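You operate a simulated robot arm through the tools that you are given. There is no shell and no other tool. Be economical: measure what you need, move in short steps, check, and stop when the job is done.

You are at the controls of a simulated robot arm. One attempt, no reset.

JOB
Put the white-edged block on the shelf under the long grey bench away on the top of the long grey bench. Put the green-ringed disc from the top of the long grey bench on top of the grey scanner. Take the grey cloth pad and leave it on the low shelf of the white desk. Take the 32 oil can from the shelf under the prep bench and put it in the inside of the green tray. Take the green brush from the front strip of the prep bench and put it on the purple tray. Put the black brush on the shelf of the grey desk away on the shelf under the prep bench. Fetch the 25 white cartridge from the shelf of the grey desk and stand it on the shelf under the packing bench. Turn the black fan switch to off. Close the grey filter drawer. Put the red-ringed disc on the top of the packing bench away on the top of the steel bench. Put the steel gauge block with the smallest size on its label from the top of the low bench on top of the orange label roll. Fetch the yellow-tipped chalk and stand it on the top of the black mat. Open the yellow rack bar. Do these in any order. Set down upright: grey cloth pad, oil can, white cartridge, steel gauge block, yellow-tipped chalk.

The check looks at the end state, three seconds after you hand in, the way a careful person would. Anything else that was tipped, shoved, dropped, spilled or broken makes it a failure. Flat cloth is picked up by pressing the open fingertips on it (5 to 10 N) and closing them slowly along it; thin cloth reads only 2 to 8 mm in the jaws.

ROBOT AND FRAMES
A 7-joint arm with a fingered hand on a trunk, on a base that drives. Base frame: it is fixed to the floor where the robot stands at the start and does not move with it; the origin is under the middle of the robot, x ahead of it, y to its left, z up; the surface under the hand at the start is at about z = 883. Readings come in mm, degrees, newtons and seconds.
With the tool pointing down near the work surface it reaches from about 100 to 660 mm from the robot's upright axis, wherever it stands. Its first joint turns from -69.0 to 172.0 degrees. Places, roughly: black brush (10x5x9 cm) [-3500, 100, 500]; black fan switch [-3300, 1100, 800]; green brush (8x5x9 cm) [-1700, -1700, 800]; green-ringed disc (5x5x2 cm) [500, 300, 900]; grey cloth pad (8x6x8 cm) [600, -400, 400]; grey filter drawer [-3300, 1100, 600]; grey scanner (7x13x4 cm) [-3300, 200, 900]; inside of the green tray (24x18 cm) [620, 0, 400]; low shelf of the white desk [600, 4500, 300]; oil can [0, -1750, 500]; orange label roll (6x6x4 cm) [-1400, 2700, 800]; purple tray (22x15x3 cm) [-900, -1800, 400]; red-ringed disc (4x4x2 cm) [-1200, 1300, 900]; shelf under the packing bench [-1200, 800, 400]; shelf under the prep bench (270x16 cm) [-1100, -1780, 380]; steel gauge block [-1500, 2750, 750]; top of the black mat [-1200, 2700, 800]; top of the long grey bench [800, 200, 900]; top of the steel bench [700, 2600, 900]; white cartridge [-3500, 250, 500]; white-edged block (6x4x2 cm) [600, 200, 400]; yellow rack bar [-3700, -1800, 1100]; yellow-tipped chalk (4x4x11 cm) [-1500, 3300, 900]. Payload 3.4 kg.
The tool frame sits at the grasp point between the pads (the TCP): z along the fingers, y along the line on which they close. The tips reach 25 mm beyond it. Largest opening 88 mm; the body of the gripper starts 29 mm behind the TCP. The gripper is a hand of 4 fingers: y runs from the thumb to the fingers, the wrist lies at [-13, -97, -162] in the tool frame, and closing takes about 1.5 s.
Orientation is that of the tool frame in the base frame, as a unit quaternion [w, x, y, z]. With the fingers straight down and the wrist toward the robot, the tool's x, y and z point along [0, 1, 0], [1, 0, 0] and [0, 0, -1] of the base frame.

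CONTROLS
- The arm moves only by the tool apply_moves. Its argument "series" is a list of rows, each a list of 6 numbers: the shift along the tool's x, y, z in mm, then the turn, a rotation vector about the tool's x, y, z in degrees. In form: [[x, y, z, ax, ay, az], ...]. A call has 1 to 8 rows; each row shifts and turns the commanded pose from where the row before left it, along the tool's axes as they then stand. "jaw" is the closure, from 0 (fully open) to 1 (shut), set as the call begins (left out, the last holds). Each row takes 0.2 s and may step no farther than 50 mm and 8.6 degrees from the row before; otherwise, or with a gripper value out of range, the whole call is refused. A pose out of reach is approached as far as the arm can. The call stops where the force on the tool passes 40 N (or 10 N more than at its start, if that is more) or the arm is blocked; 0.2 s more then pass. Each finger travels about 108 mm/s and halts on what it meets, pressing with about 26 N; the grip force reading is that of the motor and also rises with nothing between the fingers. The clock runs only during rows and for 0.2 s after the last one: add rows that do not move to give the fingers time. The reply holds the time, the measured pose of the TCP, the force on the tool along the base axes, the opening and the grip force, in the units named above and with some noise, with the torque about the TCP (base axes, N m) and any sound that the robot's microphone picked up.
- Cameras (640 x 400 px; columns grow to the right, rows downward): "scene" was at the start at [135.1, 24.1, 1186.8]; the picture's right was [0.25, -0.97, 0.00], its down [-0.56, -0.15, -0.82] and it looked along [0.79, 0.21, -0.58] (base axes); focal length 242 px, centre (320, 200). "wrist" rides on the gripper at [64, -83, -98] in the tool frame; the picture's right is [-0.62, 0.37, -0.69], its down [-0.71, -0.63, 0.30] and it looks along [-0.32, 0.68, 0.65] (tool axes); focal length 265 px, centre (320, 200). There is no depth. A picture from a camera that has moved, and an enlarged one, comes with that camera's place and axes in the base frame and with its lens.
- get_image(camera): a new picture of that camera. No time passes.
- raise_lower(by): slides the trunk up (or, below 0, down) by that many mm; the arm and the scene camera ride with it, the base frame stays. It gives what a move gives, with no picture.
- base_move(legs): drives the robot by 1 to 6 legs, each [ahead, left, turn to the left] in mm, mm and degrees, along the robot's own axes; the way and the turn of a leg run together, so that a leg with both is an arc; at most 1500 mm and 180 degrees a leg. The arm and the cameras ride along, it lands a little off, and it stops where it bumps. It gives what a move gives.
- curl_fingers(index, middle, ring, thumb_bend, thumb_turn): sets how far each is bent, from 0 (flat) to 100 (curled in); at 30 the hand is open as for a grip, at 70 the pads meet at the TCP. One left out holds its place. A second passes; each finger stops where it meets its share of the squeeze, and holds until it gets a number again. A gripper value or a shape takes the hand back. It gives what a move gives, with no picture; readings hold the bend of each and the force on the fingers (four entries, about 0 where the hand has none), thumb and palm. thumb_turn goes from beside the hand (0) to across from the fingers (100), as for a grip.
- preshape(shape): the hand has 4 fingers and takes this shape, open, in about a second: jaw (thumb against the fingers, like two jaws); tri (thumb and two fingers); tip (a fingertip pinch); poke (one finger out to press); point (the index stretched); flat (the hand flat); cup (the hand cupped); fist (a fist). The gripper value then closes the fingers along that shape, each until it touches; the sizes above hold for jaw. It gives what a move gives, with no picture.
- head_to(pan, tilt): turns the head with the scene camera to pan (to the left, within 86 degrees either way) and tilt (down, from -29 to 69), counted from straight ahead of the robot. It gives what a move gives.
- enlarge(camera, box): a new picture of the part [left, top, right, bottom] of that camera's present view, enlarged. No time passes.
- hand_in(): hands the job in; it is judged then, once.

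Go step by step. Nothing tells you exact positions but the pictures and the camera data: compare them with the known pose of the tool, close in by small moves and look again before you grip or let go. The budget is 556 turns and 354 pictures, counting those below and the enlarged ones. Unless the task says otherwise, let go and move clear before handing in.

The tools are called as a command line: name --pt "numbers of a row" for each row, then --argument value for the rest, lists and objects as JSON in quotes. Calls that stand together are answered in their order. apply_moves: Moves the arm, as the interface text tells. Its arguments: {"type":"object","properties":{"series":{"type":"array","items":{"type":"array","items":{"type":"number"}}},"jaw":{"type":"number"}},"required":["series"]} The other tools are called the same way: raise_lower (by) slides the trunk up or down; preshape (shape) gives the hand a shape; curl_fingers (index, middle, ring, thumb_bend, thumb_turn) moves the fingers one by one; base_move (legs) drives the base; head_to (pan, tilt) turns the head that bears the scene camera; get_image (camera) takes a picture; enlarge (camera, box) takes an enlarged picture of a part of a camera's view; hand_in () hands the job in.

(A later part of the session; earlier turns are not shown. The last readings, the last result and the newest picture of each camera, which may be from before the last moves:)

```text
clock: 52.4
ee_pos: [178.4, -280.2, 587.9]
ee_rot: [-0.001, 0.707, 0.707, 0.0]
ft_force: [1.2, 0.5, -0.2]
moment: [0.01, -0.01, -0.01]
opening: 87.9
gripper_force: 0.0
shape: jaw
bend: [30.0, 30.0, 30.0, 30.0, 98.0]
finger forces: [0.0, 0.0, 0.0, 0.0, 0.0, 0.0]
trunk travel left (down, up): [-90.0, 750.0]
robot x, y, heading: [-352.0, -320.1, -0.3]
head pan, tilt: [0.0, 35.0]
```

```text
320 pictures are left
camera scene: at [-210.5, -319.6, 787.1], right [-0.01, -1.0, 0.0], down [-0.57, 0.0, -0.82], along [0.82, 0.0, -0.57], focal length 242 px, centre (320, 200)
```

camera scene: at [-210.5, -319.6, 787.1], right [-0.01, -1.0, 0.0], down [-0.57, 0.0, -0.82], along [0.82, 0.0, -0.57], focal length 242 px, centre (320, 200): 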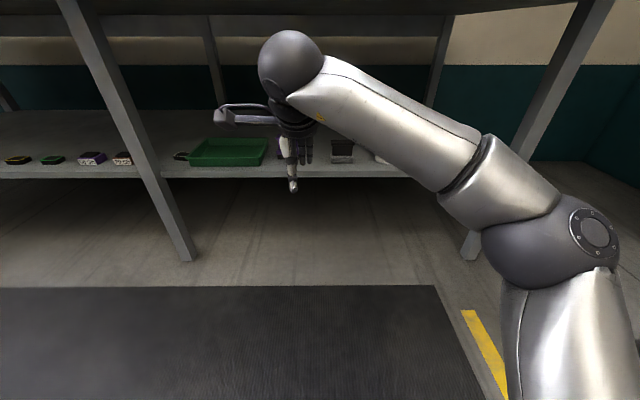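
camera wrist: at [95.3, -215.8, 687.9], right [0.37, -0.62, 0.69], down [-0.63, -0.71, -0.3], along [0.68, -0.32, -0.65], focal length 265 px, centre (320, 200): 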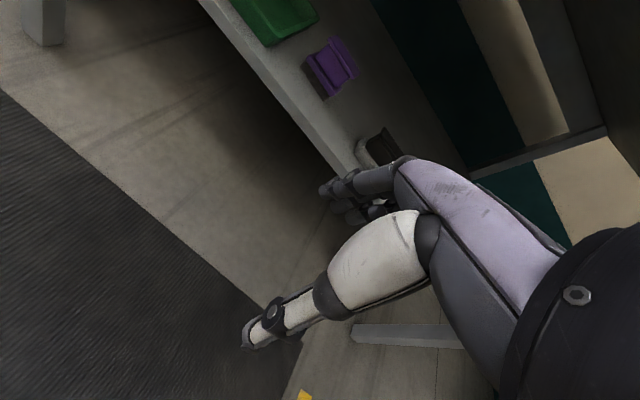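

I'll drive in toward the purple block, keeping the elbow in front of the shelf.

base_move --legs '[[0, 66, 0.3], [350, 0, 0]]'

get_image --camera "wrist"

head_to --pan 15 --tilt 45

get_image --camera "scene"

```text
clock: 55.2
ee_pos: [525.5, -213.0, 587.8]
ee_rot: [0.0, 0.705, 0.709, -0.001]
ft_force: [1.3, 0.5, 1.8]
moment: [0.01, -0.03, -0.03]
opening: 87.9
gripper_force: 0.1
shape: jaw
bend: [30.0, 30.0, 30.0, 30.0, 98.0]
finger forces: [0.0, 0.0, 0.0, 0.1, 0.0, 0.0]
trunk travel left (down, up): [-90.0, 750.0]
robot x, y, heading: [-3.4, -258.1, 0.2]
head pan, tilt: [0.0, 35.0]
```

```text
319 pictures are left
camera wrist: at [441.7, -148.5, 687.9], right [0.37, -0.62, 0.69], down [-0.63, -0.72, -0.3], along [0.68, -0.32, -0.65], focal length 265 px, centre (320, 200)
```

wrist: 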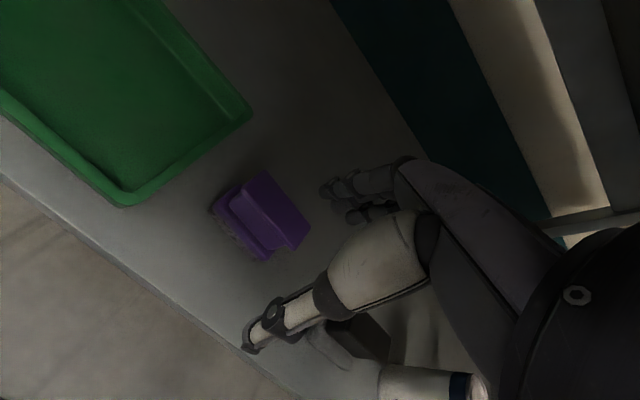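

```text
clock: 56.0
ee_pos: [525.5, -213.0, 588.3]
ee_rot: [-0.001, 0.706, 0.708, 0.0]
ft_force: [0.0, 0.2, -0.8]
moment: [-0.01, 0.03, 0.03]
opening: 87.8
gripper_force: 0.1
shape: jaw
bend: [30.0, 30.0, 30.0, 30.0, 98.0]
finger forces: [0.0, 0.0, 0.0, 0.0, 0.1, 0.0]
trunk travel left (down, up): [-90.0, 750.0]
robot x, y, heading: [-4.9, -256.6, 0.1]
head pan, tilt: [15.0, 45.0]
```

```text
318 pictures are left
camera scene: at [127.0, -232.8, 772.3], right [0.26, -0.97, 0.0], down [-0.68, -0.18, -0.71], along [0.68, 0.18, -0.71], focal length 242 px, centre (320, 200)
```

scene: 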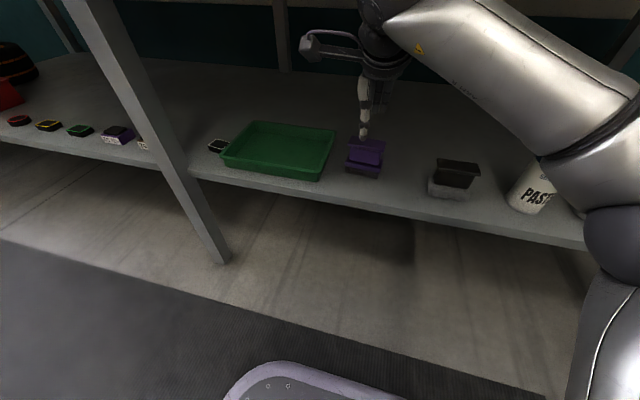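

enlarge --camera "wrist" --box '[190, 150, 350, 280]'

enlarge --camera "scene" --box '[300, 110, 440, 200]'

```text
3.08 times, centred on (270, 215) of wrist
camera zoom: at [441.7, -148.6, 688.0], right [0.37, -0.62, 0.69], down [-0.63, -0.72, -0.3], along [0.68, -0.32, -0.65], focal length 817 px, centre (474, 154)
```

zoom: 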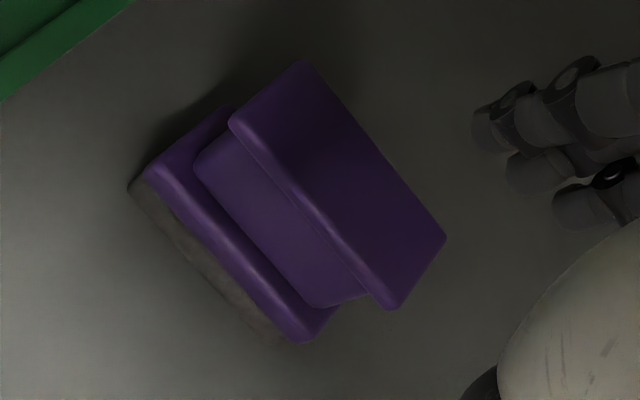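

```text
4.44 times, centred on (370, 155) of scene
camera zoom: at [127.0, -232.8, 772.3], right [0.26, -0.97, 0.0], down [-0.68, -0.18, -0.71], along [0.68, 0.18, -0.71], focal length 1077 px, centre (98, 400)
```

zoom: 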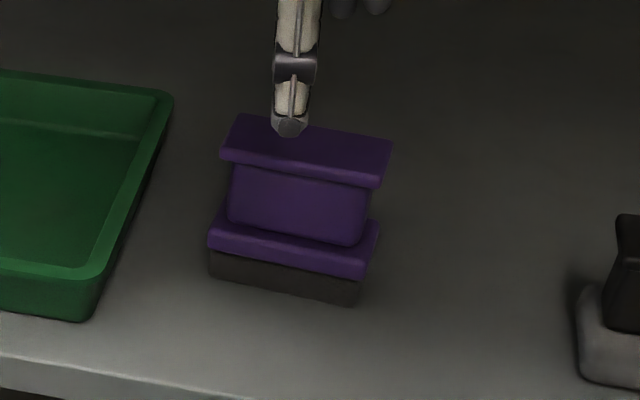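

The purple brush's top plate is at ≈[602, −213, 480]. I'll move above it, then descend to grip its top plate.

apply_moves --pt "0 38 0 0 0 0" --pt "0 37 0 0 0 0" --pt "0 0 40 0 0 0" --pt "0 0 30 0 0 0" --pt "0 0 0 0 0 0"

get_image --camera "wrist"

get_image --camera "scene"

```text
clock: 57.2
ee_pos: [599.4, -212.3, 517.4]
ee_rot: [0.0, 0.705, 0.709, -0.001]
ft_force: [-0.4, -0.1, -0.1]
moment: [-0.01, 0.0, 0.0]
opening: 88.2
gripper_force: 0.0
shape: jaw
bend: [30.0, 30.0, 30.0, 30.0, 98.0]
finger forces: [0.0, 0.0, 0.0, 0.0, 0.1, 0.1]
trunk travel left (down, up): [-90.0, 750.0]
robot x, y, heading: [-4.5, -258.2, 0.1]
head pan, tilt: [15.0, 45.0]
```

```text
315 pictures are left
camera wrist: at [516.2, -148.0, 616.7], right [0.37, -0.62, 0.69], down [-0.63, -0.72, -0.3], along [0.68, -0.32, -0.65], focal length 265 px, centre (320, 200)
```

wrist: 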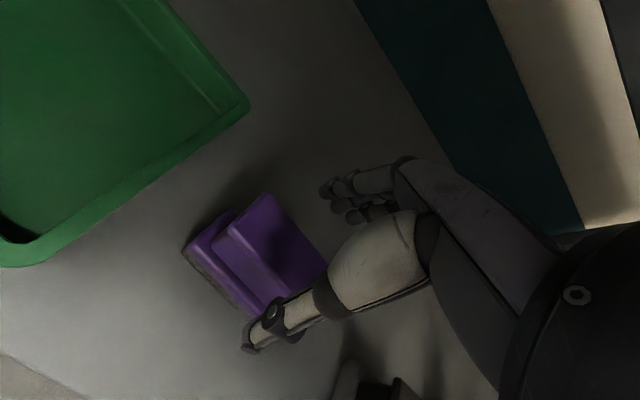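

```text
314 pictures are left
camera scene: at [126.9, -232.8, 772.2], right [0.26, -0.97, 0.0], down [-0.68, -0.18, -0.71], along [0.68, 0.18, -0.71], focal length 242 px, centre (320, 200)
```

scene: 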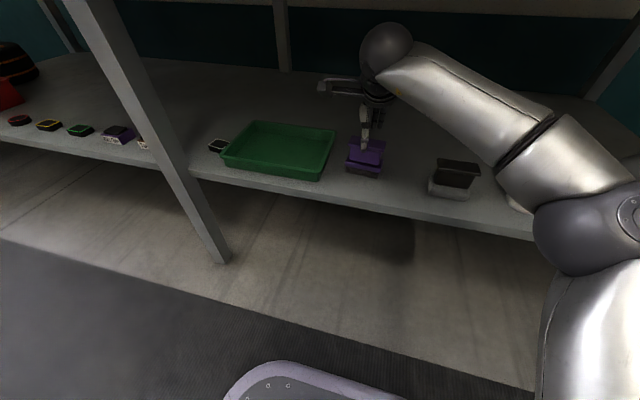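

apply_moves --pt "4 0 25 0 0 0" --pt "0 0 25 0 0 0" --pt "0 0 0 0 0 0"

get_image --camera "wrist"

enlarge --camera "scene" --box '[280, 60, 440, 200]'

```text
clock: 58.0
ee_pos: [599.5, -207.6, 467.4]
ee_rot: [0.0, 0.705, 0.709, 0.0]
ft_force: [-0.2, 0.0, 0.6]
moment: [-0.02, -0.01, -0.02]
opening: 87.9
gripper_force: 0.0
shape: jaw
bend: [30.0, 30.0, 30.0, 30.0, 98.0]
finger forces: [0.0, 0.0, 0.0, 0.0, 0.0, 0.1]
trunk travel left (down, up): [-90.0, 750.0]
robot x, y, heading: [-0.1, -255.5, 0.2]
head pan, tilt: [15.0, 45.0]
```

```text
313 pictures are left
camera wrist: at [516.4, -144.1, 566.3], right [0.37, -0.62, 0.69], down [-0.63, -0.72, -0.3], along [0.68, -0.32, -0.65], focal length 265 px, centre (320, 200)
```

wrist: 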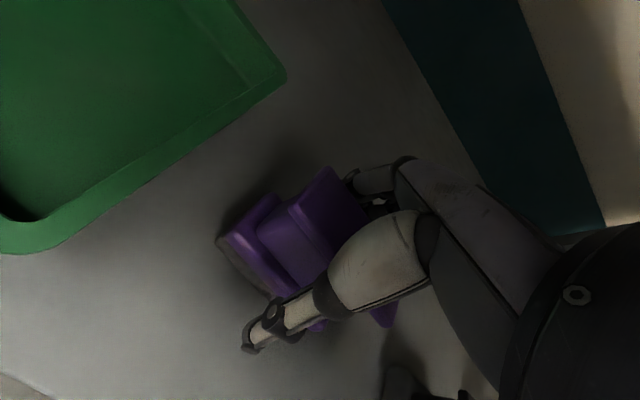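

```text
2.86 times, centred on (360, 130) of scene
camera zoom: at [126.9, -232.8, 772.3], right [0.26, -0.97, 0.0], down [-0.68, -0.18, -0.71], along [0.68, 0.18, -0.71], focal length 692 px, centre (206, 400)
```

zoom: 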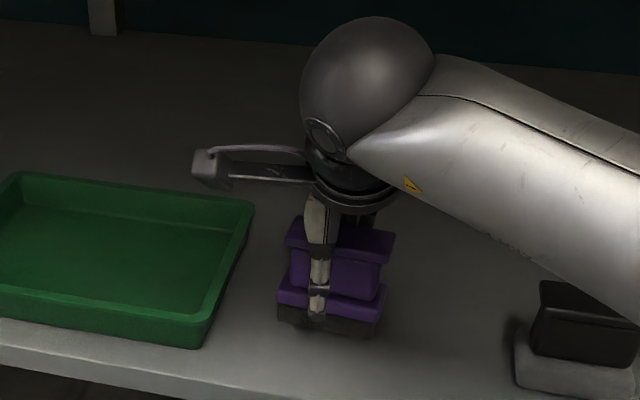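

The thumb is in front and the fingers behind the brush. Closing the grip.

apply_moves --pt "0 0 0 0 0 0" --pt "0 0 0 0 0 0" --pt "0 0 0 0 0 0" --pt "0 0 0 0 0 0" --pt "0 0 0 0 0 0" --pt "0 0 0 0 0 0" --pt "0 0 0 0 0 0" --jaw 1

get_image --camera "wrist"

enlarge --camera "scene" --box '[280, 60, 440, 200]'

```text
clock: 59.6
ee_pos: [597.7, -207.4, 466.9]
ee_rot: [0.0, 0.705, 0.709, -0.001]
ft_force: [0.3, -0.7, 0.8]
moment: [-0.03, 0.01, 0.03]
opening: 24.9
gripper_force: 26.0
shape: jaw
bend: [74.0, 55.0, 55.0, 74.0, 100.0]
finger forces: [13.2, 7.1, 3.1, 0.0, 23.3, 0.0]
trunk travel left (down, up): [-90.0, 750.0]
robot x, y, heading: [0.8, -252.9, -0.1]
head pan, tilt: [15.0, 45.0]
```

```text
311 pictures are left
camera wrist: at [516.5, -144.0, 566.4], right [0.37, -0.62, 0.69], down [-0.63, -0.72, -0.3], along [0.68, -0.32, -0.65], focal length 265 px, centre (320, 200)
```

wrist: 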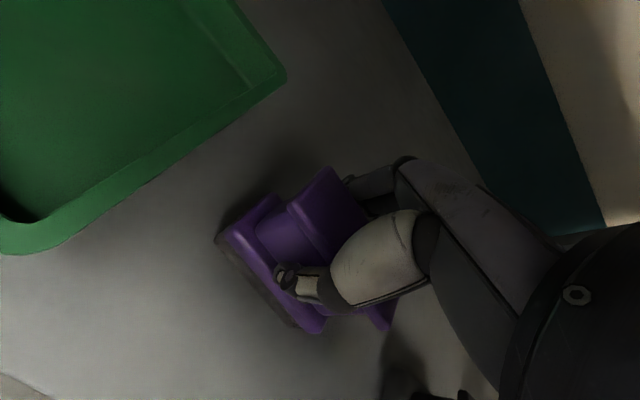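

```text
2.86 times, centred on (360, 130) of scene
camera zoom: at [127.1, -232.8, 772.2], right [0.26, -0.97, 0.0], down [-0.68, -0.18, -0.71], along [0.68, 0.18, -0.71], focal length 692 px, centre (206, 400)
```

zoom: 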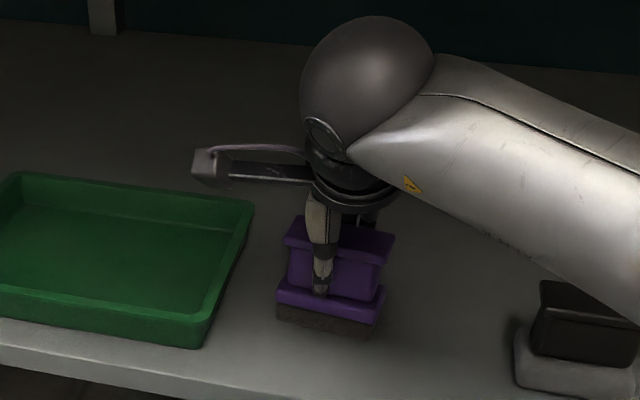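

Gripped by its waist. I'll lift slightly, shift it back by (−37, −36) with a 5° turn, and lower it.

apply_moves --pt "0 0 -15 0 0 0" --pt "-18 -18 0 0 0 -2.5" --pt "-18 -19 0 0 0 -2.5" --pt "0 0 8 0 0 0" --pt "0 0 4 0 0 0" --pt "0 0 0 0 0 0"

get_image --camera "scene"

enlarge --camera "scene" --box '[210, 90, 410, 215]'

```text
clock: 61.0
ee_pos: [563.5, -244.3, 469.6]
ee_rot: [-0.001, 0.675, 0.738, -0.002]
ft_force: [0.5, -0.5, -2.1]
moment: [0.03, -0.03, -0.01]
opening: 24.9
gripper_force: 25.9
shape: jaw
bend: [74.0, 55.0, 56.0, 74.0, 100.0]
finger forces: [13.6, 6.9, 3.0, 0.0, 23.4, 0.0]
trunk travel left (down, up): [-90.0, 750.0]
robot x, y, heading: [-1.1, -257.0, -0.0]
head pan, tilt: [15.0, 45.0]
```

```text
309 pictures are left
camera scene: at [127.1, -232.8, 772.2], right [0.26, -0.97, 0.0], down [-0.68, -0.18, -0.71], along [0.68, 0.18, -0.71], focal length 242 px, centre (320, 200)
```

scene: 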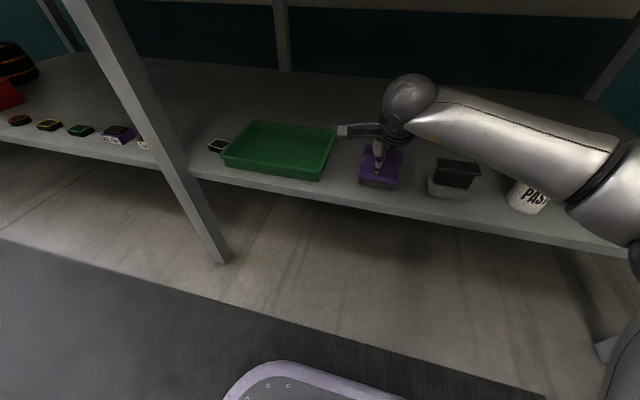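

```text
3.20 times, centred on (310, 152) of scene
camera zoom: at [127.1, -232.8, 772.2], right [0.26, -0.97, 0.0], down [-0.68, -0.18, -0.71], along [0.68, 0.18, -0.71], focal length 775 px, centre (352, 352)
```

zoom: 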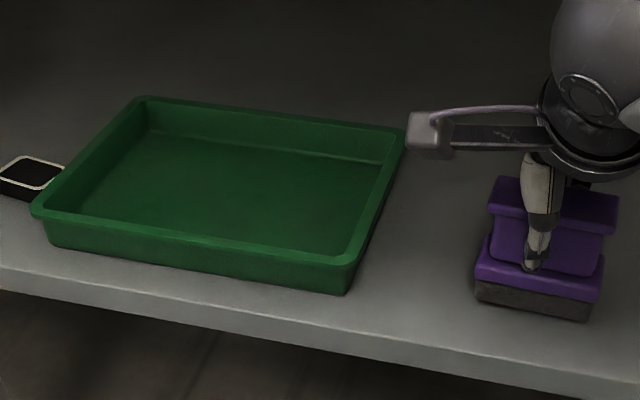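

The brush sits at (19, −134) from the tray's corner, matching the original (17, −133). Lowering the last 3 mm and releasing.

apply_moves --pt "0 0 2.5 0 0 0" --pt "0 0 0 0 0 0"

apply_moves --pt "0 0 0 0 0 0" --pt "0 0 0 0 0 0" --pt "0 0 0 0 0 0" --pt "0 0 0 0 0 0" --pt "0 0 0 0 0 0" --pt "0 0 0 0 0 0" --jaw 0

apply_moves --pt "0 0 -40 0 0 0" --pt "0 0 -40 0 0 0" --pt "0 0 -30 0 0 0" --pt "0 0 0 0 0 0"

get_image --camera "scene"

```text
clock: 61.6
ee_pos: [563.8, -244.5, 469.6]
ee_rot: [0.0, 0.674, 0.739, -0.001]
ft_force: [1.0, 0.2, -1.7]
moment: [0.01, 0.01, 0.0]
opening: 25.0
gripper_force: 25.9
shape: jaw
bend: [74.0, 55.0, 56.0, 74.0, 100.0]
finger forces: [13.4, 6.9, 3.1, 0.0, 23.4, 0.0]
trunk travel left (down, up): [-90.0, 750.0]
robot x, y, heading: [-1.4, -254.5, 0.1]
head pan, tilt: [15.0, 45.0]
```

```text
clock: 63.0
ee_pos: [563.5, -246.0, 467.8]
ee_rot: [-0.001, 0.674, 0.739, -0.001]
ft_force: [0.2, 0.0, 0.0]
moment: [-0.03, 0.0, 0.01]
opening: 87.7
gripper_force: 0.1
shape: jaw
bend: [30.0, 30.0, 30.0, 30.0, 98.0]
finger forces: [0.1, 0.0, 0.0, 0.1, 0.0, 0.0]
trunk travel left (down, up): [-90.0, 750.0]
robot x, y, heading: [-4.1, -252.9, -0.2]
head pan, tilt: [15.0, 45.0]
```

```text
clock: 64.0
ee_pos: [563.8, -245.0, 578.7]
ee_rot: [0.0, 0.673, 0.74, -0.001]
ft_force: [-0.3, 0.0, -0.8]
moment: [0.04, 0.0, -0.02]
opening: 87.5
gripper_force: 0.1
shape: jaw
bend: [30.0, 30.0, 30.0, 30.0, 98.0]
finger forces: [0.0, 0.1, 0.0, 0.0, 0.1, 0.0]
trunk travel left (down, up): [-90.0, 750.0]
robot x, y, heading: [-1.9, -255.2, -0.1]
head pan, tilt: [15.0, 45.0]
```

```text
307 pictures are left
camera scene: at [126.9, -232.8, 772.3], right [0.26, -0.97, 0.0], down [-0.68, -0.18, -0.71], along [0.68, 0.18, -0.71], focal length 242 px, centre (320, 200)
```

scene: 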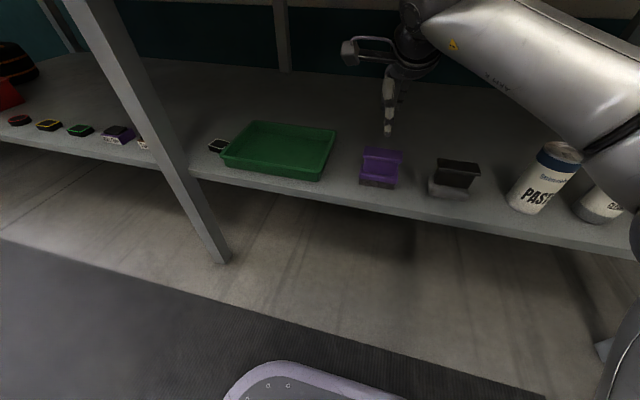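

The purple brush is back in place. For the white block I'll stay square to the bench (elbow in front of the shelf), sidestep left, and set the hand at heading 25°, tilt 30°.

base_move --legs '[[0, 315, 0]]'

apply_moves --pt "0 0 0 0 0 -6.6" --pt "0 0 0 0 0 -6.6" --pt "0 0 0 0 0 -6.6" --pt "0 0 0 -7.5 0 0" --pt "0 0 0 -7.5 0 0" --pt "0 0 0 -7.5 0 0" --pt "0 0 0 -7.5 0 0" --pt "0 0 0 0 0 0"

get_image --camera "wrist"

get_image --camera "scene"

```text
clock: 66.1
ee_pos: [562.4, 74.6, 577.7]
ee_rot: [-0.001, 0.672, 0.74, -0.001]
ft_force: [-0.1, 0.1, -0.4]
moment: [0.0, 0.01, 0.02]
opening: 87.5
gripper_force: 0.0
shape: jaw
bend: [30.0, 30.0, 30.0, 30.0, 98.0]
finger forces: [0.1, 0.0, 0.0, 0.0, 0.1, 0.0]
trunk travel left (down, up): [-90.0, 750.0]
robot x, y, heading: [1.2, 60.6, 0.4]
head pan, tilt: [15.0, 45.0]
```

```text
clock: 67.9
ee_pos: [563.2, 75.0, 578.7]
ee_rot: [0.139, 0.517, 0.816, 0.219]
ft_force: [0.9, -0.3, -0.7]
moment: [-0.01, 0.01, 0.0]
opening: 87.8
gripper_force: 0.0
shape: jaw
bend: [30.0, 30.0, 30.0, 30.0, 98.0]
finger forces: [0.0, 0.0, 0.0, 0.1, 0.0, 0.0]
trunk travel left (down, up): [-90.0, 750.0]
robot x, y, heading: [1.3, 60.2, 0.1]
head pan, tilt: [15.0, 45.0]
```

```text
306 pictures are left
camera wrist: at [426.4, 80.9, 623.0], right [0.24, -0.57, 0.78], down [-0.05, -0.81, -0.58], along [0.97, 0.1, -0.22], focal length 265 px, centre (320, 200)
```

wrist: 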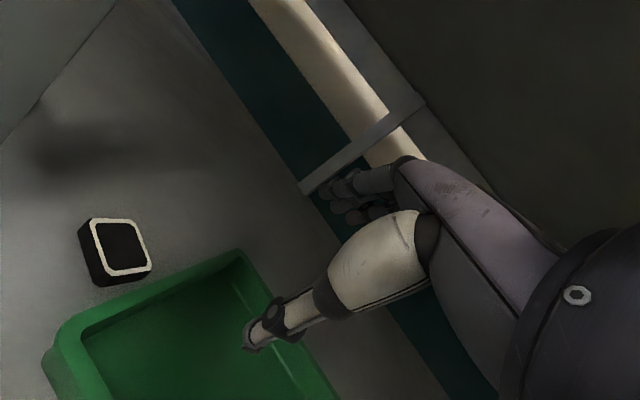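

```text
305 pictures are left
camera scene: at [126.4, 84.8, 772.3], right [0.26, -0.96, 0.0], down [-0.68, -0.19, -0.71], along [0.68, 0.19, -0.71], focal length 242 px, centre (320, 200)
```

scene: 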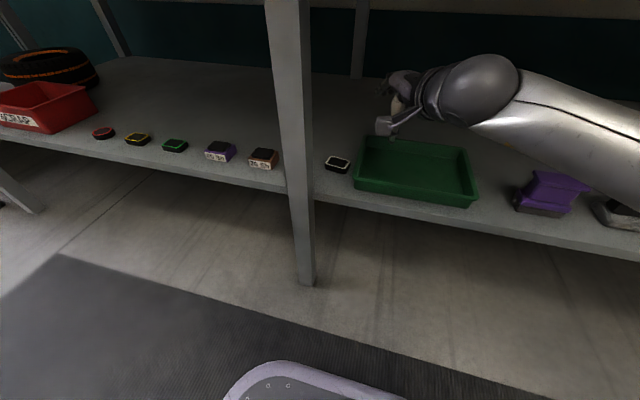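

I'd like a slim pusher to slide the block deeper, away from the leg. Trying the poke shape and viewing it.

preshape --shape "poke"

get_image --camera "wrist"

enlarge --camera "scene" --box '[300, 20, 540, 220]'

```text
clock: 68.8
ee_pos: [563.0, 75.1, 578.4]
ee_rot: [0.139, 0.517, 0.816, 0.219]
ft_force: [-0.1, -0.2, 0.2]
moment: [-0.01, 0.01, 0.03]
opening: 0.0
gripper_force: 0.1
shape: poke
bend: [70.0, 70.0, 99.0, 100.0, 100.0]
finger forces: [0.0, 0.0, 0.1, 0.0, 0.0, 0.0]
trunk travel left (down, up): [-90.0, 750.0]
robot x, y, heading: [-2.4, 65.5, -0.1]
head pan, tilt: [15.0, 45.0]
```

```text
304 pictures are left
camera wrist: at [426.4, 81.1, 623.0], right [0.24, -0.57, 0.78], down [-0.05, -0.81, -0.58], along [0.97, 0.1, -0.23], focal length 265 px, centre (320, 200)
```

wrist: 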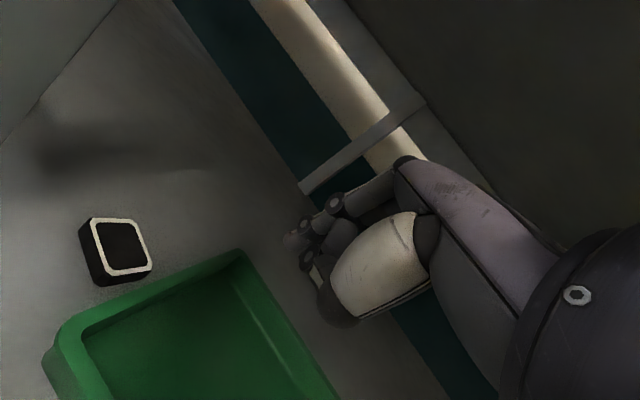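

```text
2.00 times, centred on (420, 120) of scene
camera zoom: at [126.4, 84.8, 772.3], right [0.26, -0.96, 0.0], down [-0.68, -0.19, -0.71], along [0.68, 0.19, -0.71], focal length 485 px, centre (120, 360)
```

zoom: 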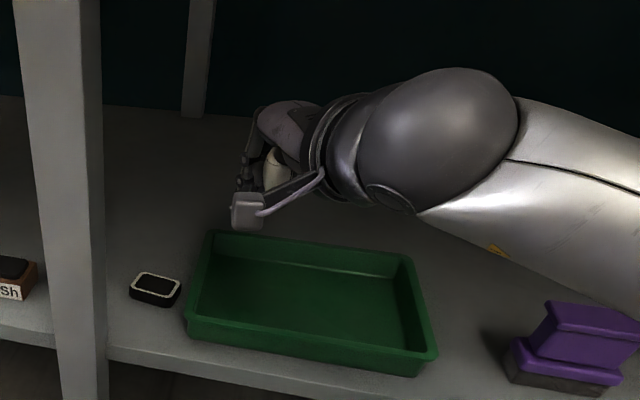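

The two extended fingertips sit at the TCP. I'll set tilt 15°, heading 33°, and move to just in front of the block.

apply_moves --pt "0 0 0 7.5 0 0" --pt "0 0 0 7.5 0 0" --pt "0 0 0 0 2.1 -7.7" --pt "29.3 -1.8 26.4 0 0 0" --pt "29.3 -1.8 26.4 0 0 0" --pt "29.3 -1.8 26.4 0 0 0" --pt "0 0 0 0 0 0"

get_image --camera "wrist"

enlarge --camera "scene" --box '[240, 60, 480, 220]'

```text
clock: 70.4
ee_pos: [528.1, 156.4, 500.0]
ee_rot: [0.061, 0.471, 0.873, 0.115]
ft_force: [0.2, -0.5, 0.5]
moment: [-0.01, 0.0, 0.01]
opening: 0.0
gripper_force: 0.0
shape: poke
bend: [70.0, 70.0, 99.0, 100.0, 100.0]
finger forces: [0.0, 0.0, 0.0, 0.1, 0.0, 0.0]
trunk travel left (down, up): [-90.0, 750.0]
robot x, y, heading: [-3.5, 59.2, -0.1]
head pan, tilt: [15.0, 45.0]
```

```text
302 pictures are left
camera wrist: at [404.4, 152.5, 575.1], right [0.49, -0.42, 0.76], down [-0.05, -0.89, -0.46], along [0.87, 0.18, -0.46], focal length 265 px, centre (320, 200)
```

wrist: 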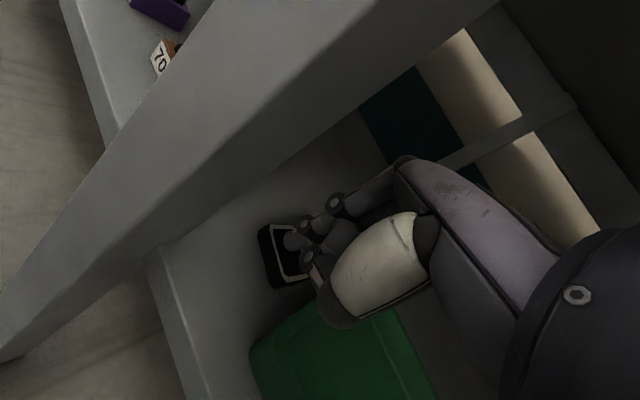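

```text
2.50 times, centred on (360, 140) of scene
camera zoom: at [126.4, 84.8, 772.3], right [0.26, -0.96, 0.0], down [-0.68, -0.19, -0.71], along [0.68, 0.19, -0.71], focal length 606 px, centre (220, 350)
```

zoom: 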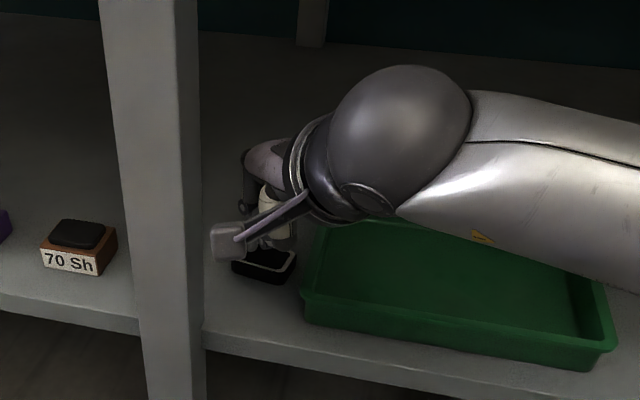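

apply_moves --pt "0 -8 31 0 0 0" --pt "0 -5 20 0 0 0" --pt "0 -2 8 0 0 0" --pt "0 0 0 0 0 0"

get_image --camera "wrist"

enlarge --camera "scene" --box '[240, 60, 480, 220]'

```text
clock: 71.4
ee_pos: [526.9, 156.6, 439.4]
ee_rot: [0.061, 0.471, 0.873, 0.115]
ft_force: [-0.3, -0.2, -0.5]
moment: [-0.02, -0.01, 0.0]
opening: 0.0
gripper_force: 0.0
shape: poke
bend: [70.0, 70.0, 99.0, 100.0, 100.0]
finger forces: [0.0, 0.0, 0.0, 0.0, 0.0, 0.0]
trunk travel left (down, up): [-90.0, 750.0]
robot x, y, heading: [-1.9, 58.9, 0.4]
head pan, tilt: [15.0, 45.0]
```

```text
300 pictures are left
camera wrist: at [404.9, 152.5, 514.0], right [0.49, -0.42, 0.76], down [-0.05, -0.89, -0.46], along [0.87, 0.18, -0.46], focal length 265 px, centre (320, 200)
```

wrist: 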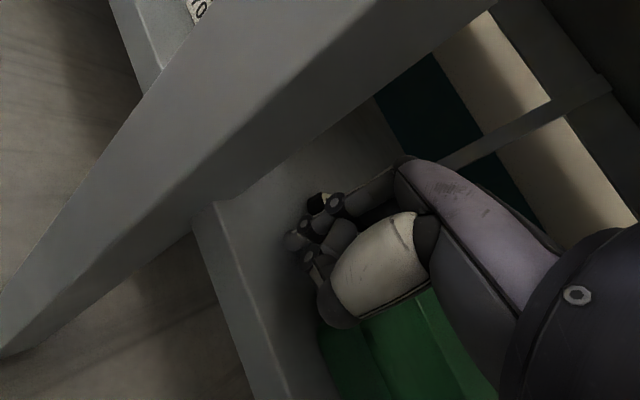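

```text
2.50 times, centred on (360, 140) of scene
camera zoom: at [126.4, 84.8, 772.3], right [0.26, -0.96, 0.0], down [-0.68, -0.19, -0.71], along [0.68, 0.19, -0.71], focal length 606 px, centre (220, 350)
```

zoom: 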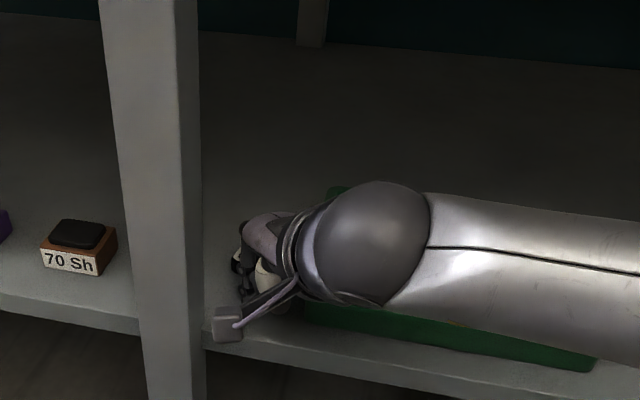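

Fingertips are just in front of the block at shelf level. Pushing it gently in +x.

apply_moves --pt "0 -1 5 0 0 0" --pt "-7.7 11.5 3.1 0 0 0" --pt "-7.7 11.5 3.1 0 0 0" --pt "-7.7 11.5 3.1 0 0 0" --pt "-7.7 11.5 3.1 0 0 0" --pt "-7.7 11.5 3.1 0 0 0" --pt "-7.7 11.5 3.1 0 0 0" --pt "0 0 0 0 0 0"

get_image --camera "wrist"

```text
clock: 73.2
ee_pos: [614.5, 158.0, 433.9]
ee_rot: [0.063, 0.472, 0.872, 0.115]
ft_force: [-0.9, 0.6, 1.4]
moment: [-0.01, 0.02, 0.01]
opening: 0.1
gripper_force: 0.0
shape: poke
bend: [70.0, 70.0, 99.0, 100.0, 100.0]
finger forces: [0.0, 1.6, 0.0, 0.0, 0.0, 0.0]
trunk travel left (down, up): [-90.0, 750.0]
robot x, y, heading: [1.9, 63.8, -0.2]
head pan, tilt: [15.0, 45.0]
```

```text
298 pictures are left
camera wrist: at [490.7, 153.4, 509.3], right [0.49, -0.42, 0.76], down [-0.05, -0.89, -0.46], along [0.87, 0.18, -0.46], focal length 265 px, centre (320, 200)
```

wrist: 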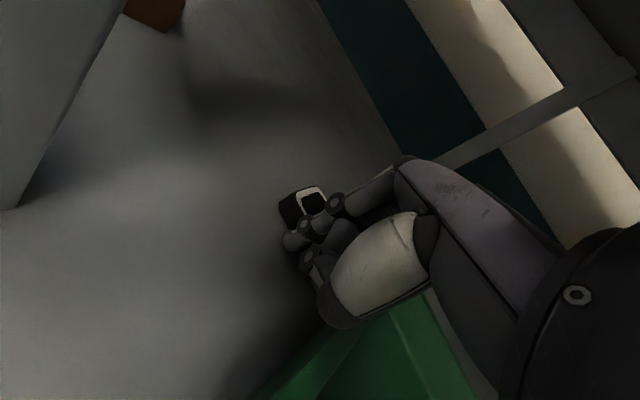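

The block slid along. Lifting up to look at its new pose.

apply_moves --pt "0 8 -31 0 0 0" --pt "0 10 -39 0 0 0" --pt "10 -35 -10 0 0 0" --pt "0 0 0 0 0 0"

preshape --shape "jaw"

get_image --camera "wrist"

enlarge --camera "scene" --box '[240, 60, 480, 220]'

```text
clock: 74.2
ee_pos: [577.3, 145.3, 507.0]
ee_rot: [0.061, 0.472, 0.872, 0.115]
ft_force: [0.8, 0.8, -0.7]
moment: [-0.02, -0.01, -0.02]
opening: 0.2
gripper_force: 0.1
shape: poke
bend: [70.0, 70.0, 99.0, 100.0, 100.0]
finger forces: [0.0, 0.1, 0.0, 0.0, 0.0, 0.1]
trunk travel left (down, up): [-90.0, 750.0]
robot x, y, heading: [2.3, 62.5, 0.1]
head pan, tilt: [15.0, 45.0]
```

```text
clock: 75.1
ee_pos: [577.8, 146.9, 505.9]
ee_rot: [0.062, 0.471, 0.872, 0.116]
ft_force: [0.5, 0.4, 0.1]
moment: [0.0, 0.0, -0.03]
opening: 87.8
gripper_force: 0.0
shape: jaw
bend: [30.0, 30.0, 30.0, 30.0, 98.0]
finger forces: [0.1, 0.0, 0.0, 0.0, 0.0, 0.0]
trunk travel left (down, up): [-90.0, 750.0]
robot x, y, heading: [1.8, 59.8, 0.1]
head pan, tilt: [15.0, 45.0]
```

```text
297 pictures are left
camera wrist: at [454.4, 141.6, 581.0], right [0.49, -0.42, 0.76], down [-0.05, -0.89, -0.46], along [0.87, 0.18, -0.46], focal length 265 px, centre (320, 200)
```

wrist: 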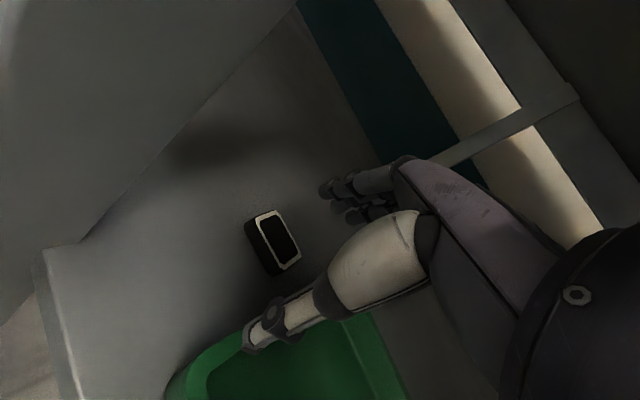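

```text
2.50 times, centred on (360, 140) of scene
camera zoom: at [126.4, 84.8, 772.3], right [0.26, -0.96, 0.0], down [-0.68, -0.19, -0.71], along [0.68, 0.19, -0.71], focal length 606 px, centre (220, 350)
```

zoom: 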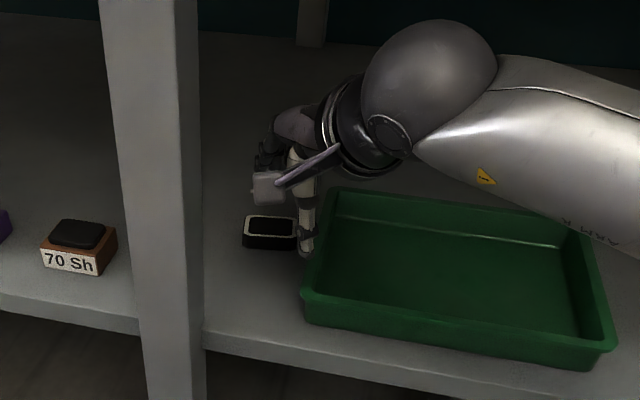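

The block is now at ≈[648, 172] with its long axis at ~97°. I'll raise the trunk a bit for elbow clearance, drive 50 mm nearer and set the hand vertical at heading ~12°.

raise_lower --by 40

base_move --legs '[[50, 0, 0]]'

apply_moves --pt "-17.6 15.5 4 0 0 0" --pt "0 0 0 7.5 0 0" --pt "0 0 0 7.5 0 0" --pt "0 0 0 0 0 7" --pt "0 0 0 0 0 7" --pt "0 0 0 0 0 7" --pt "0 0 0 0 0 0"

get_image --camera "wrist"

get_image --camera "scene"

```text
clock: 76.0
ee_pos: [579.1, 146.7, 545.7]
ee_rot: [0.062, 0.471, 0.872, 0.115]
ft_force: [0.9, 0.3, -0.3]
moment: [-0.01, 0.02, -0.02]
opening: 88.1
gripper_force: 0.0
shape: jaw
bend: [30.0, 30.0, 30.0, 30.0, 98.0]
finger forces: [0.1, 0.0, 0.1, 0.0, 0.1, 0.0]
trunk travel left (down, up): [-130.0, 710.0]
robot x, y, heading: [-3.2, 58.2, 0.2]
head pan, tilt: [15.0, 45.0]
```

```text
clock: 76.9
ee_pos: [627.3, 145.6, 546.8]
ee_rot: [0.061, 0.472, 0.872, 0.115]
ft_force: [0.1, -0.5, 0.4]
moment: [0.02, 0.01, -0.02]
opening: 87.9
gripper_force: 0.0
shape: jaw
bend: [30.0, 30.0, 30.0, 30.0, 98.0]
finger forces: [0.0, 0.0, 0.0, 0.1, 0.0, 0.0]
trunk travel left (down, up): [-130.0, 710.0]
robot x, y, heading: [47.5, 61.2, 0.4]
head pan, tilt: [15.0, 45.0]
```

```text
clock: 78.5
ee_pos: [650.7, 140.8, 547.0]
ee_rot: [-0.001, 0.629, 0.778, 0.0]
ft_force: [0.2, 0.6, 0.0]
moment: [-0.01, -0.01, 0.01]
opening: 87.9
gripper_force: 0.0
shape: jaw
bend: [30.0, 30.0, 30.0, 30.0, 98.0]
finger forces: [0.0, 0.0, 0.1, 0.0, 0.1, 0.0]
trunk travel left (down, up): [-130.0, 710.0]
robot x, y, heading: [47.6, 62.5, 0.1]
head pan, tilt: [15.0, 45.0]
```

```text
295 pictures are left
camera wrist: at [556.3, 185.3, 646.0], right [0.49, -0.53, 0.69], down [-0.47, -0.83, -0.3], along [0.74, -0.17, -0.65], focal length 265 px, centre (320, 200)
```

wrist: 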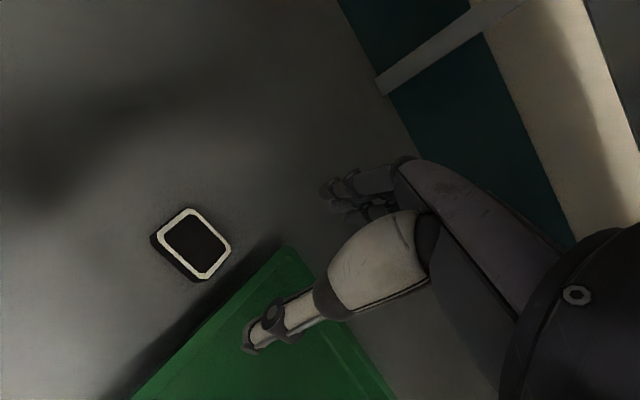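

```text
294 pictures are left
camera scene: at [176.5, 84.9, 812.3], right [0.26, -0.97, 0.0], down [-0.68, -0.19, -0.71], along [0.68, 0.19, -0.71], focal length 242 px, centre (320, 200)
```

scene: 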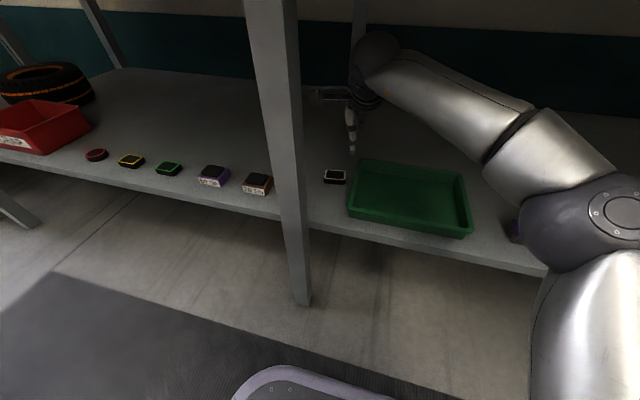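

The block's orientation matches the hand. Sliding over it and descending most of the way.

apply_moves --pt "31 4.5 0 0 0 0" --pt "0 0 40 0 0 0" --pt "0 0 35 0 0 0" --pt "0 0 0 0 0 0"

get_image --camera "wrist"

enlarge --camera "scene" --box '[260, 60, 500, 220]'

```text
clock: 79.5
ee_pos: [649.0, 171.6, 470.2]
ee_rot: [-0.001, 0.628, 0.778, -0.001]
ft_force: [0.9, 0.8, 0.2]
moment: [0.0, 0.0, 0.03]
opening: 88.0
gripper_force: 0.0
shape: jaw
bend: [30.0, 30.0, 30.0, 30.0, 98.0]
finger forces: [0.0, 0.0, 0.0, 0.0, 0.0, 0.0]
trunk travel left (down, up): [-130.0, 710.0]
robot x, y, heading: [48.0, 60.8, 0.3]
head pan, tilt: [15.0, 45.0]
```

```text
293 pictures are left
camera wrist: at [554.6, 216.3, 570.2], right [0.49, -0.53, 0.69], down [-0.46, -0.83, -0.3], along [0.74, -0.17, -0.65], focal length 265 px, centre (320, 200)
```

wrist: 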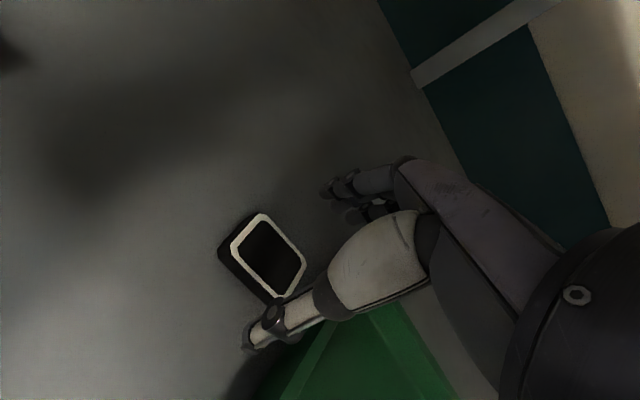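

```text
2.50 times, centred on (380, 140) of scene
camera zoom: at [176.5, 84.9, 812.2], right [0.26, -0.97, 0.0], down [-0.68, -0.19, -0.71], along [0.68, 0.19, -0.71], focal length 606 px, centre (170, 350)
```

zoom: 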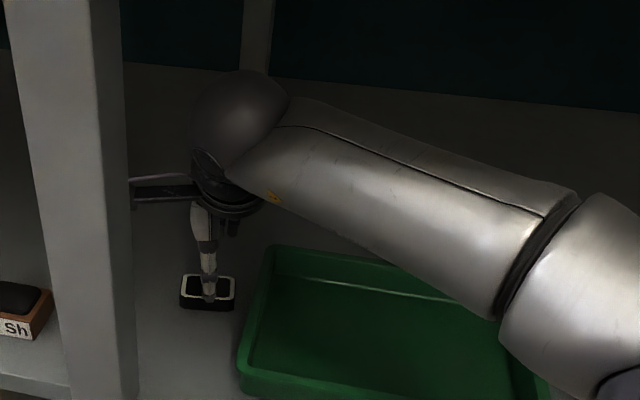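

apply_moves --pt "3 0 18 0 0 0" --pt "0 0 13 0 0 0" --pt "0 0 0 0 0 0"

apply_moves --pt "0 0 0 0 0 0" --pt "0 0 0 0 0 0" --pt "0 0 0 0 0 0" --pt "0 0 0 0 0 0" --pt "0 0 0 0 0 0" --pt "0 0 0 0 0 0" --pt "0 0 0 0 0 0" --jaw 1

get_image --camera "wrist"

```text
clock: 80.3
ee_pos: [647.6, 175.0, 439.3]
ee_rot: [-0.001, 0.628, 0.778, 0.0]
ft_force: [0.2, -0.2, -0.2]
moment: [-0.01, 0.02, -0.01]
opening: 87.8
gripper_force: 0.2
shape: jaw
bend: [30.0, 30.0, 30.0, 30.0, 98.0]
finger forces: [0.1, 0.0, 0.0, 0.1, 0.0, 0.0]
trunk travel left (down, up): [-130.0, 710.0]
robot x, y, heading: [50.8, 61.1, 0.3]
head pan, tilt: [15.0, 45.0]
```

```text
clock: 81.9
ee_pos: [649.3, 173.9, 440.4]
ee_rot: [0.0, 0.627, 0.779, 0.0]
ft_force: [-0.3, 0.7, 3.9]
moment: [-0.08, 0.11, 0.07]
opening: 34.2
gripper_force: 26.2
shape: jaw
bend: [74.0, 51.0, 50.0, 73.0, 100.0]
finger forces: [13.7, 7.5, 3.2, 0.0, 24.0, 0.0]
trunk travel left (down, up): [-130.0, 710.0]
robot x, y, heading: [48.6, 62.6, 0.2]
head pan, tilt: [15.0, 45.0]
```

```text
291 pictures are left
camera wrist: at [553.4, 219.4, 540.1], right [0.49, -0.53, 0.69], down [-0.46, -0.83, -0.3], along [0.74, -0.17, -0.65], focal length 265 px, centre (320, 200)
```

wrist: 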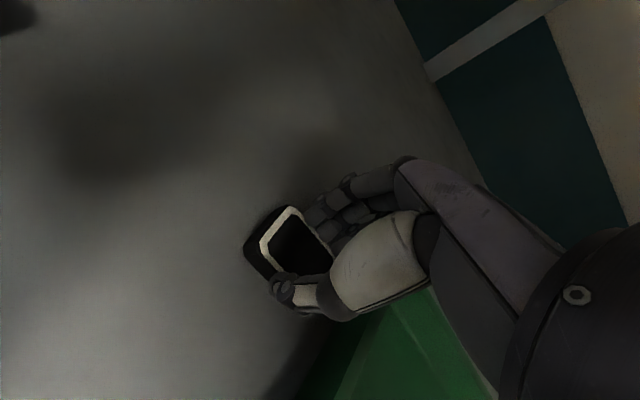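

Gripped at 34 mm. Lifting, sliding right clear of the leg, then backing out.

apply_moves --pt "0 0 -30 0 0 0" --pt "0 0 -40 0 0 0" --pt "-40 0 0 0 0 0" --pt "-50 0 0 0 0 0" --pt "0 0 0 0 0 0"

get_image --camera "wrist"

base_move --legs '[[-460, 0, 0]]'

```text
clock: 83.1
ee_pos: [667.8, 86.0, 511.5]
ee_rot: [-0.002, 0.627, 0.779, -0.001]
ft_force: [-0.3, -0.6, -0.5]
moment: [-0.04, 0.04, -0.03]
opening: 21.5
gripper_force: 26.0
shape: jaw
bend: [76.0, 75.0, 57.0, 87.0, 100.0]
finger forces: [0.1, 0.0, 0.0, 0.1, 0.0, 0.0]
trunk travel left (down, up): [-130.0, 710.0]
robot x, y, heading: [51.0, 60.8, 0.0]
head pan, tilt: [15.0, 45.0]
```

```text
290 pictures are left
camera wrist: at [572.3, 131.4, 610.7], right [0.49, -0.53, 0.69], down [-0.46, -0.83, -0.3], along [0.74, -0.17, -0.65], focal length 265 px, centre (320, 200)
```

wrist: 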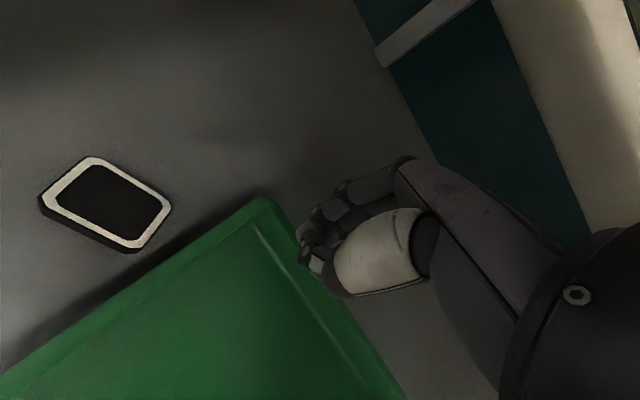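

```text
clock: 85.8
ee_pos: [206.4, 84.3, 510.6]
ee_rot: [-0.002, 0.628, 0.779, 0.0]
ft_force: [-0.4, -0.2, -0.5]
moment: [0.02, 0.0, 0.01]
opening: 21.2
gripper_force: 25.8
shape: jaw
bend: [76.0, 75.0, 57.0, 87.0, 100.0]
finger forces: [0.0, 0.0, 0.0, 0.0, 0.1, 0.0]
trunk travel left (down, up): [-130.0, 710.0]
robot x, y, heading: [-413.2, 59.6, 0.4]
head pan, tilt: [15.0, 45.0]
```

The block slipped as I lifted — grip too shallow. I'll return, look, and grip lower.

base_move --legs '[[445, 0, 0]]'

apply_moves --pt "0 0 0 0 0 0" --pt "0 0 0 0 0 0" --pt "0 0 0 0 0 0" --pt "0 0 0 0 0 0" --pt "0 0 0 0 0 0" --pt "0 0 0 0 0 0" --jaw 0

enlarge --camera "wrist" --box '[0, 100, 240, 300]'

enlarge --camera "scene" --box '[260, 60, 500, 220]'

```text
clock: 88.5
ee_pos: [655.0, 84.8, 510.2]
ee_rot: [-0.002, 0.629, 0.778, 0.0]
ft_force: [-0.3, 0.3, 0.6]
moment: [-0.01, 0.04, -0.03]
opening: 21.5
gripper_force: 25.8
shape: jaw
bend: [76.0, 75.0, 57.0, 87.0, 100.0]
finger forces: [0.1, 0.1, 0.1, 0.0, 0.1, 0.0]
trunk travel left (down, up): [-130.0, 710.0]
robot x, y, heading: [36.1, 63.6, 0.1]
head pan, tilt: [15.0, 45.0]
```

```text
clock: 90.0
ee_pos: [653.5, 84.7, 511.3]
ee_rot: [-0.001, 0.629, 0.778, 0.0]
ft_force: [0.1, 0.2, 0.4]
moment: [-0.01, 0.01, -0.02]
opening: 87.4
gripper_force: 0.0
shape: jaw
bend: [30.0, 30.0, 30.0, 30.0, 98.0]
finger forces: [0.0, 0.1, 0.0, 0.1, 0.1, 0.0]
trunk travel left (down, up): [-130.0, 710.0]
robot x, y, heading: [31.7, 61.2, 0.1]
head pan, tilt: [15.0, 45.0]
```

```text
2.00 times, centred on (120, 200) of wrist
camera zoom: at [559.6, 130.0, 610.7], right [0.49, -0.53, 0.69], down [-0.47, -0.83, -0.3], along [0.74, -0.17, -0.65], focal length 531 px, centre (720, 200)
```

zoom: 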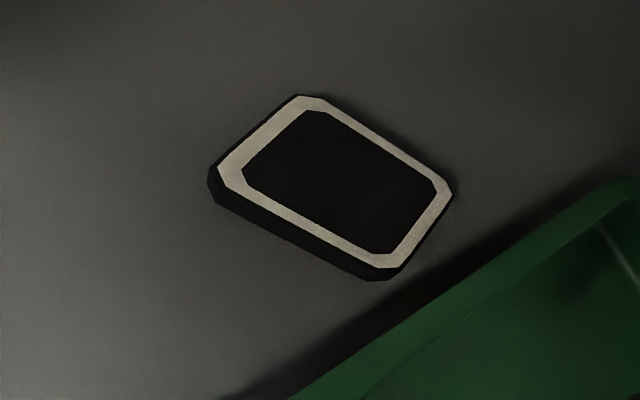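

```text
2.50 times, centred on (380, 140) of scene
camera zoom: at [163.7, 84.0, 812.3], right [0.26, -0.97, 0.0], down [-0.68, -0.18, -0.71], along [0.68, 0.18, -0.71], focal length 606 px, centre (170, 350)
```

zoom: 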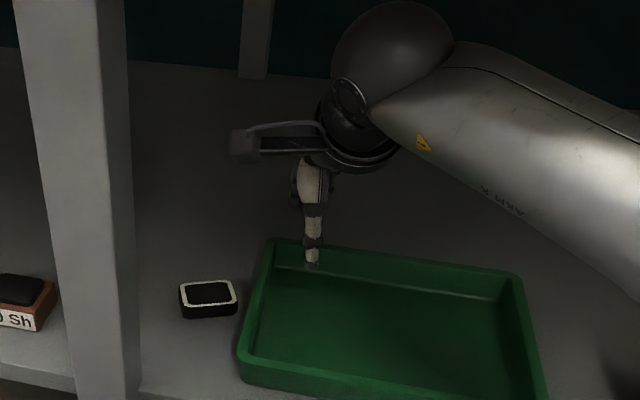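

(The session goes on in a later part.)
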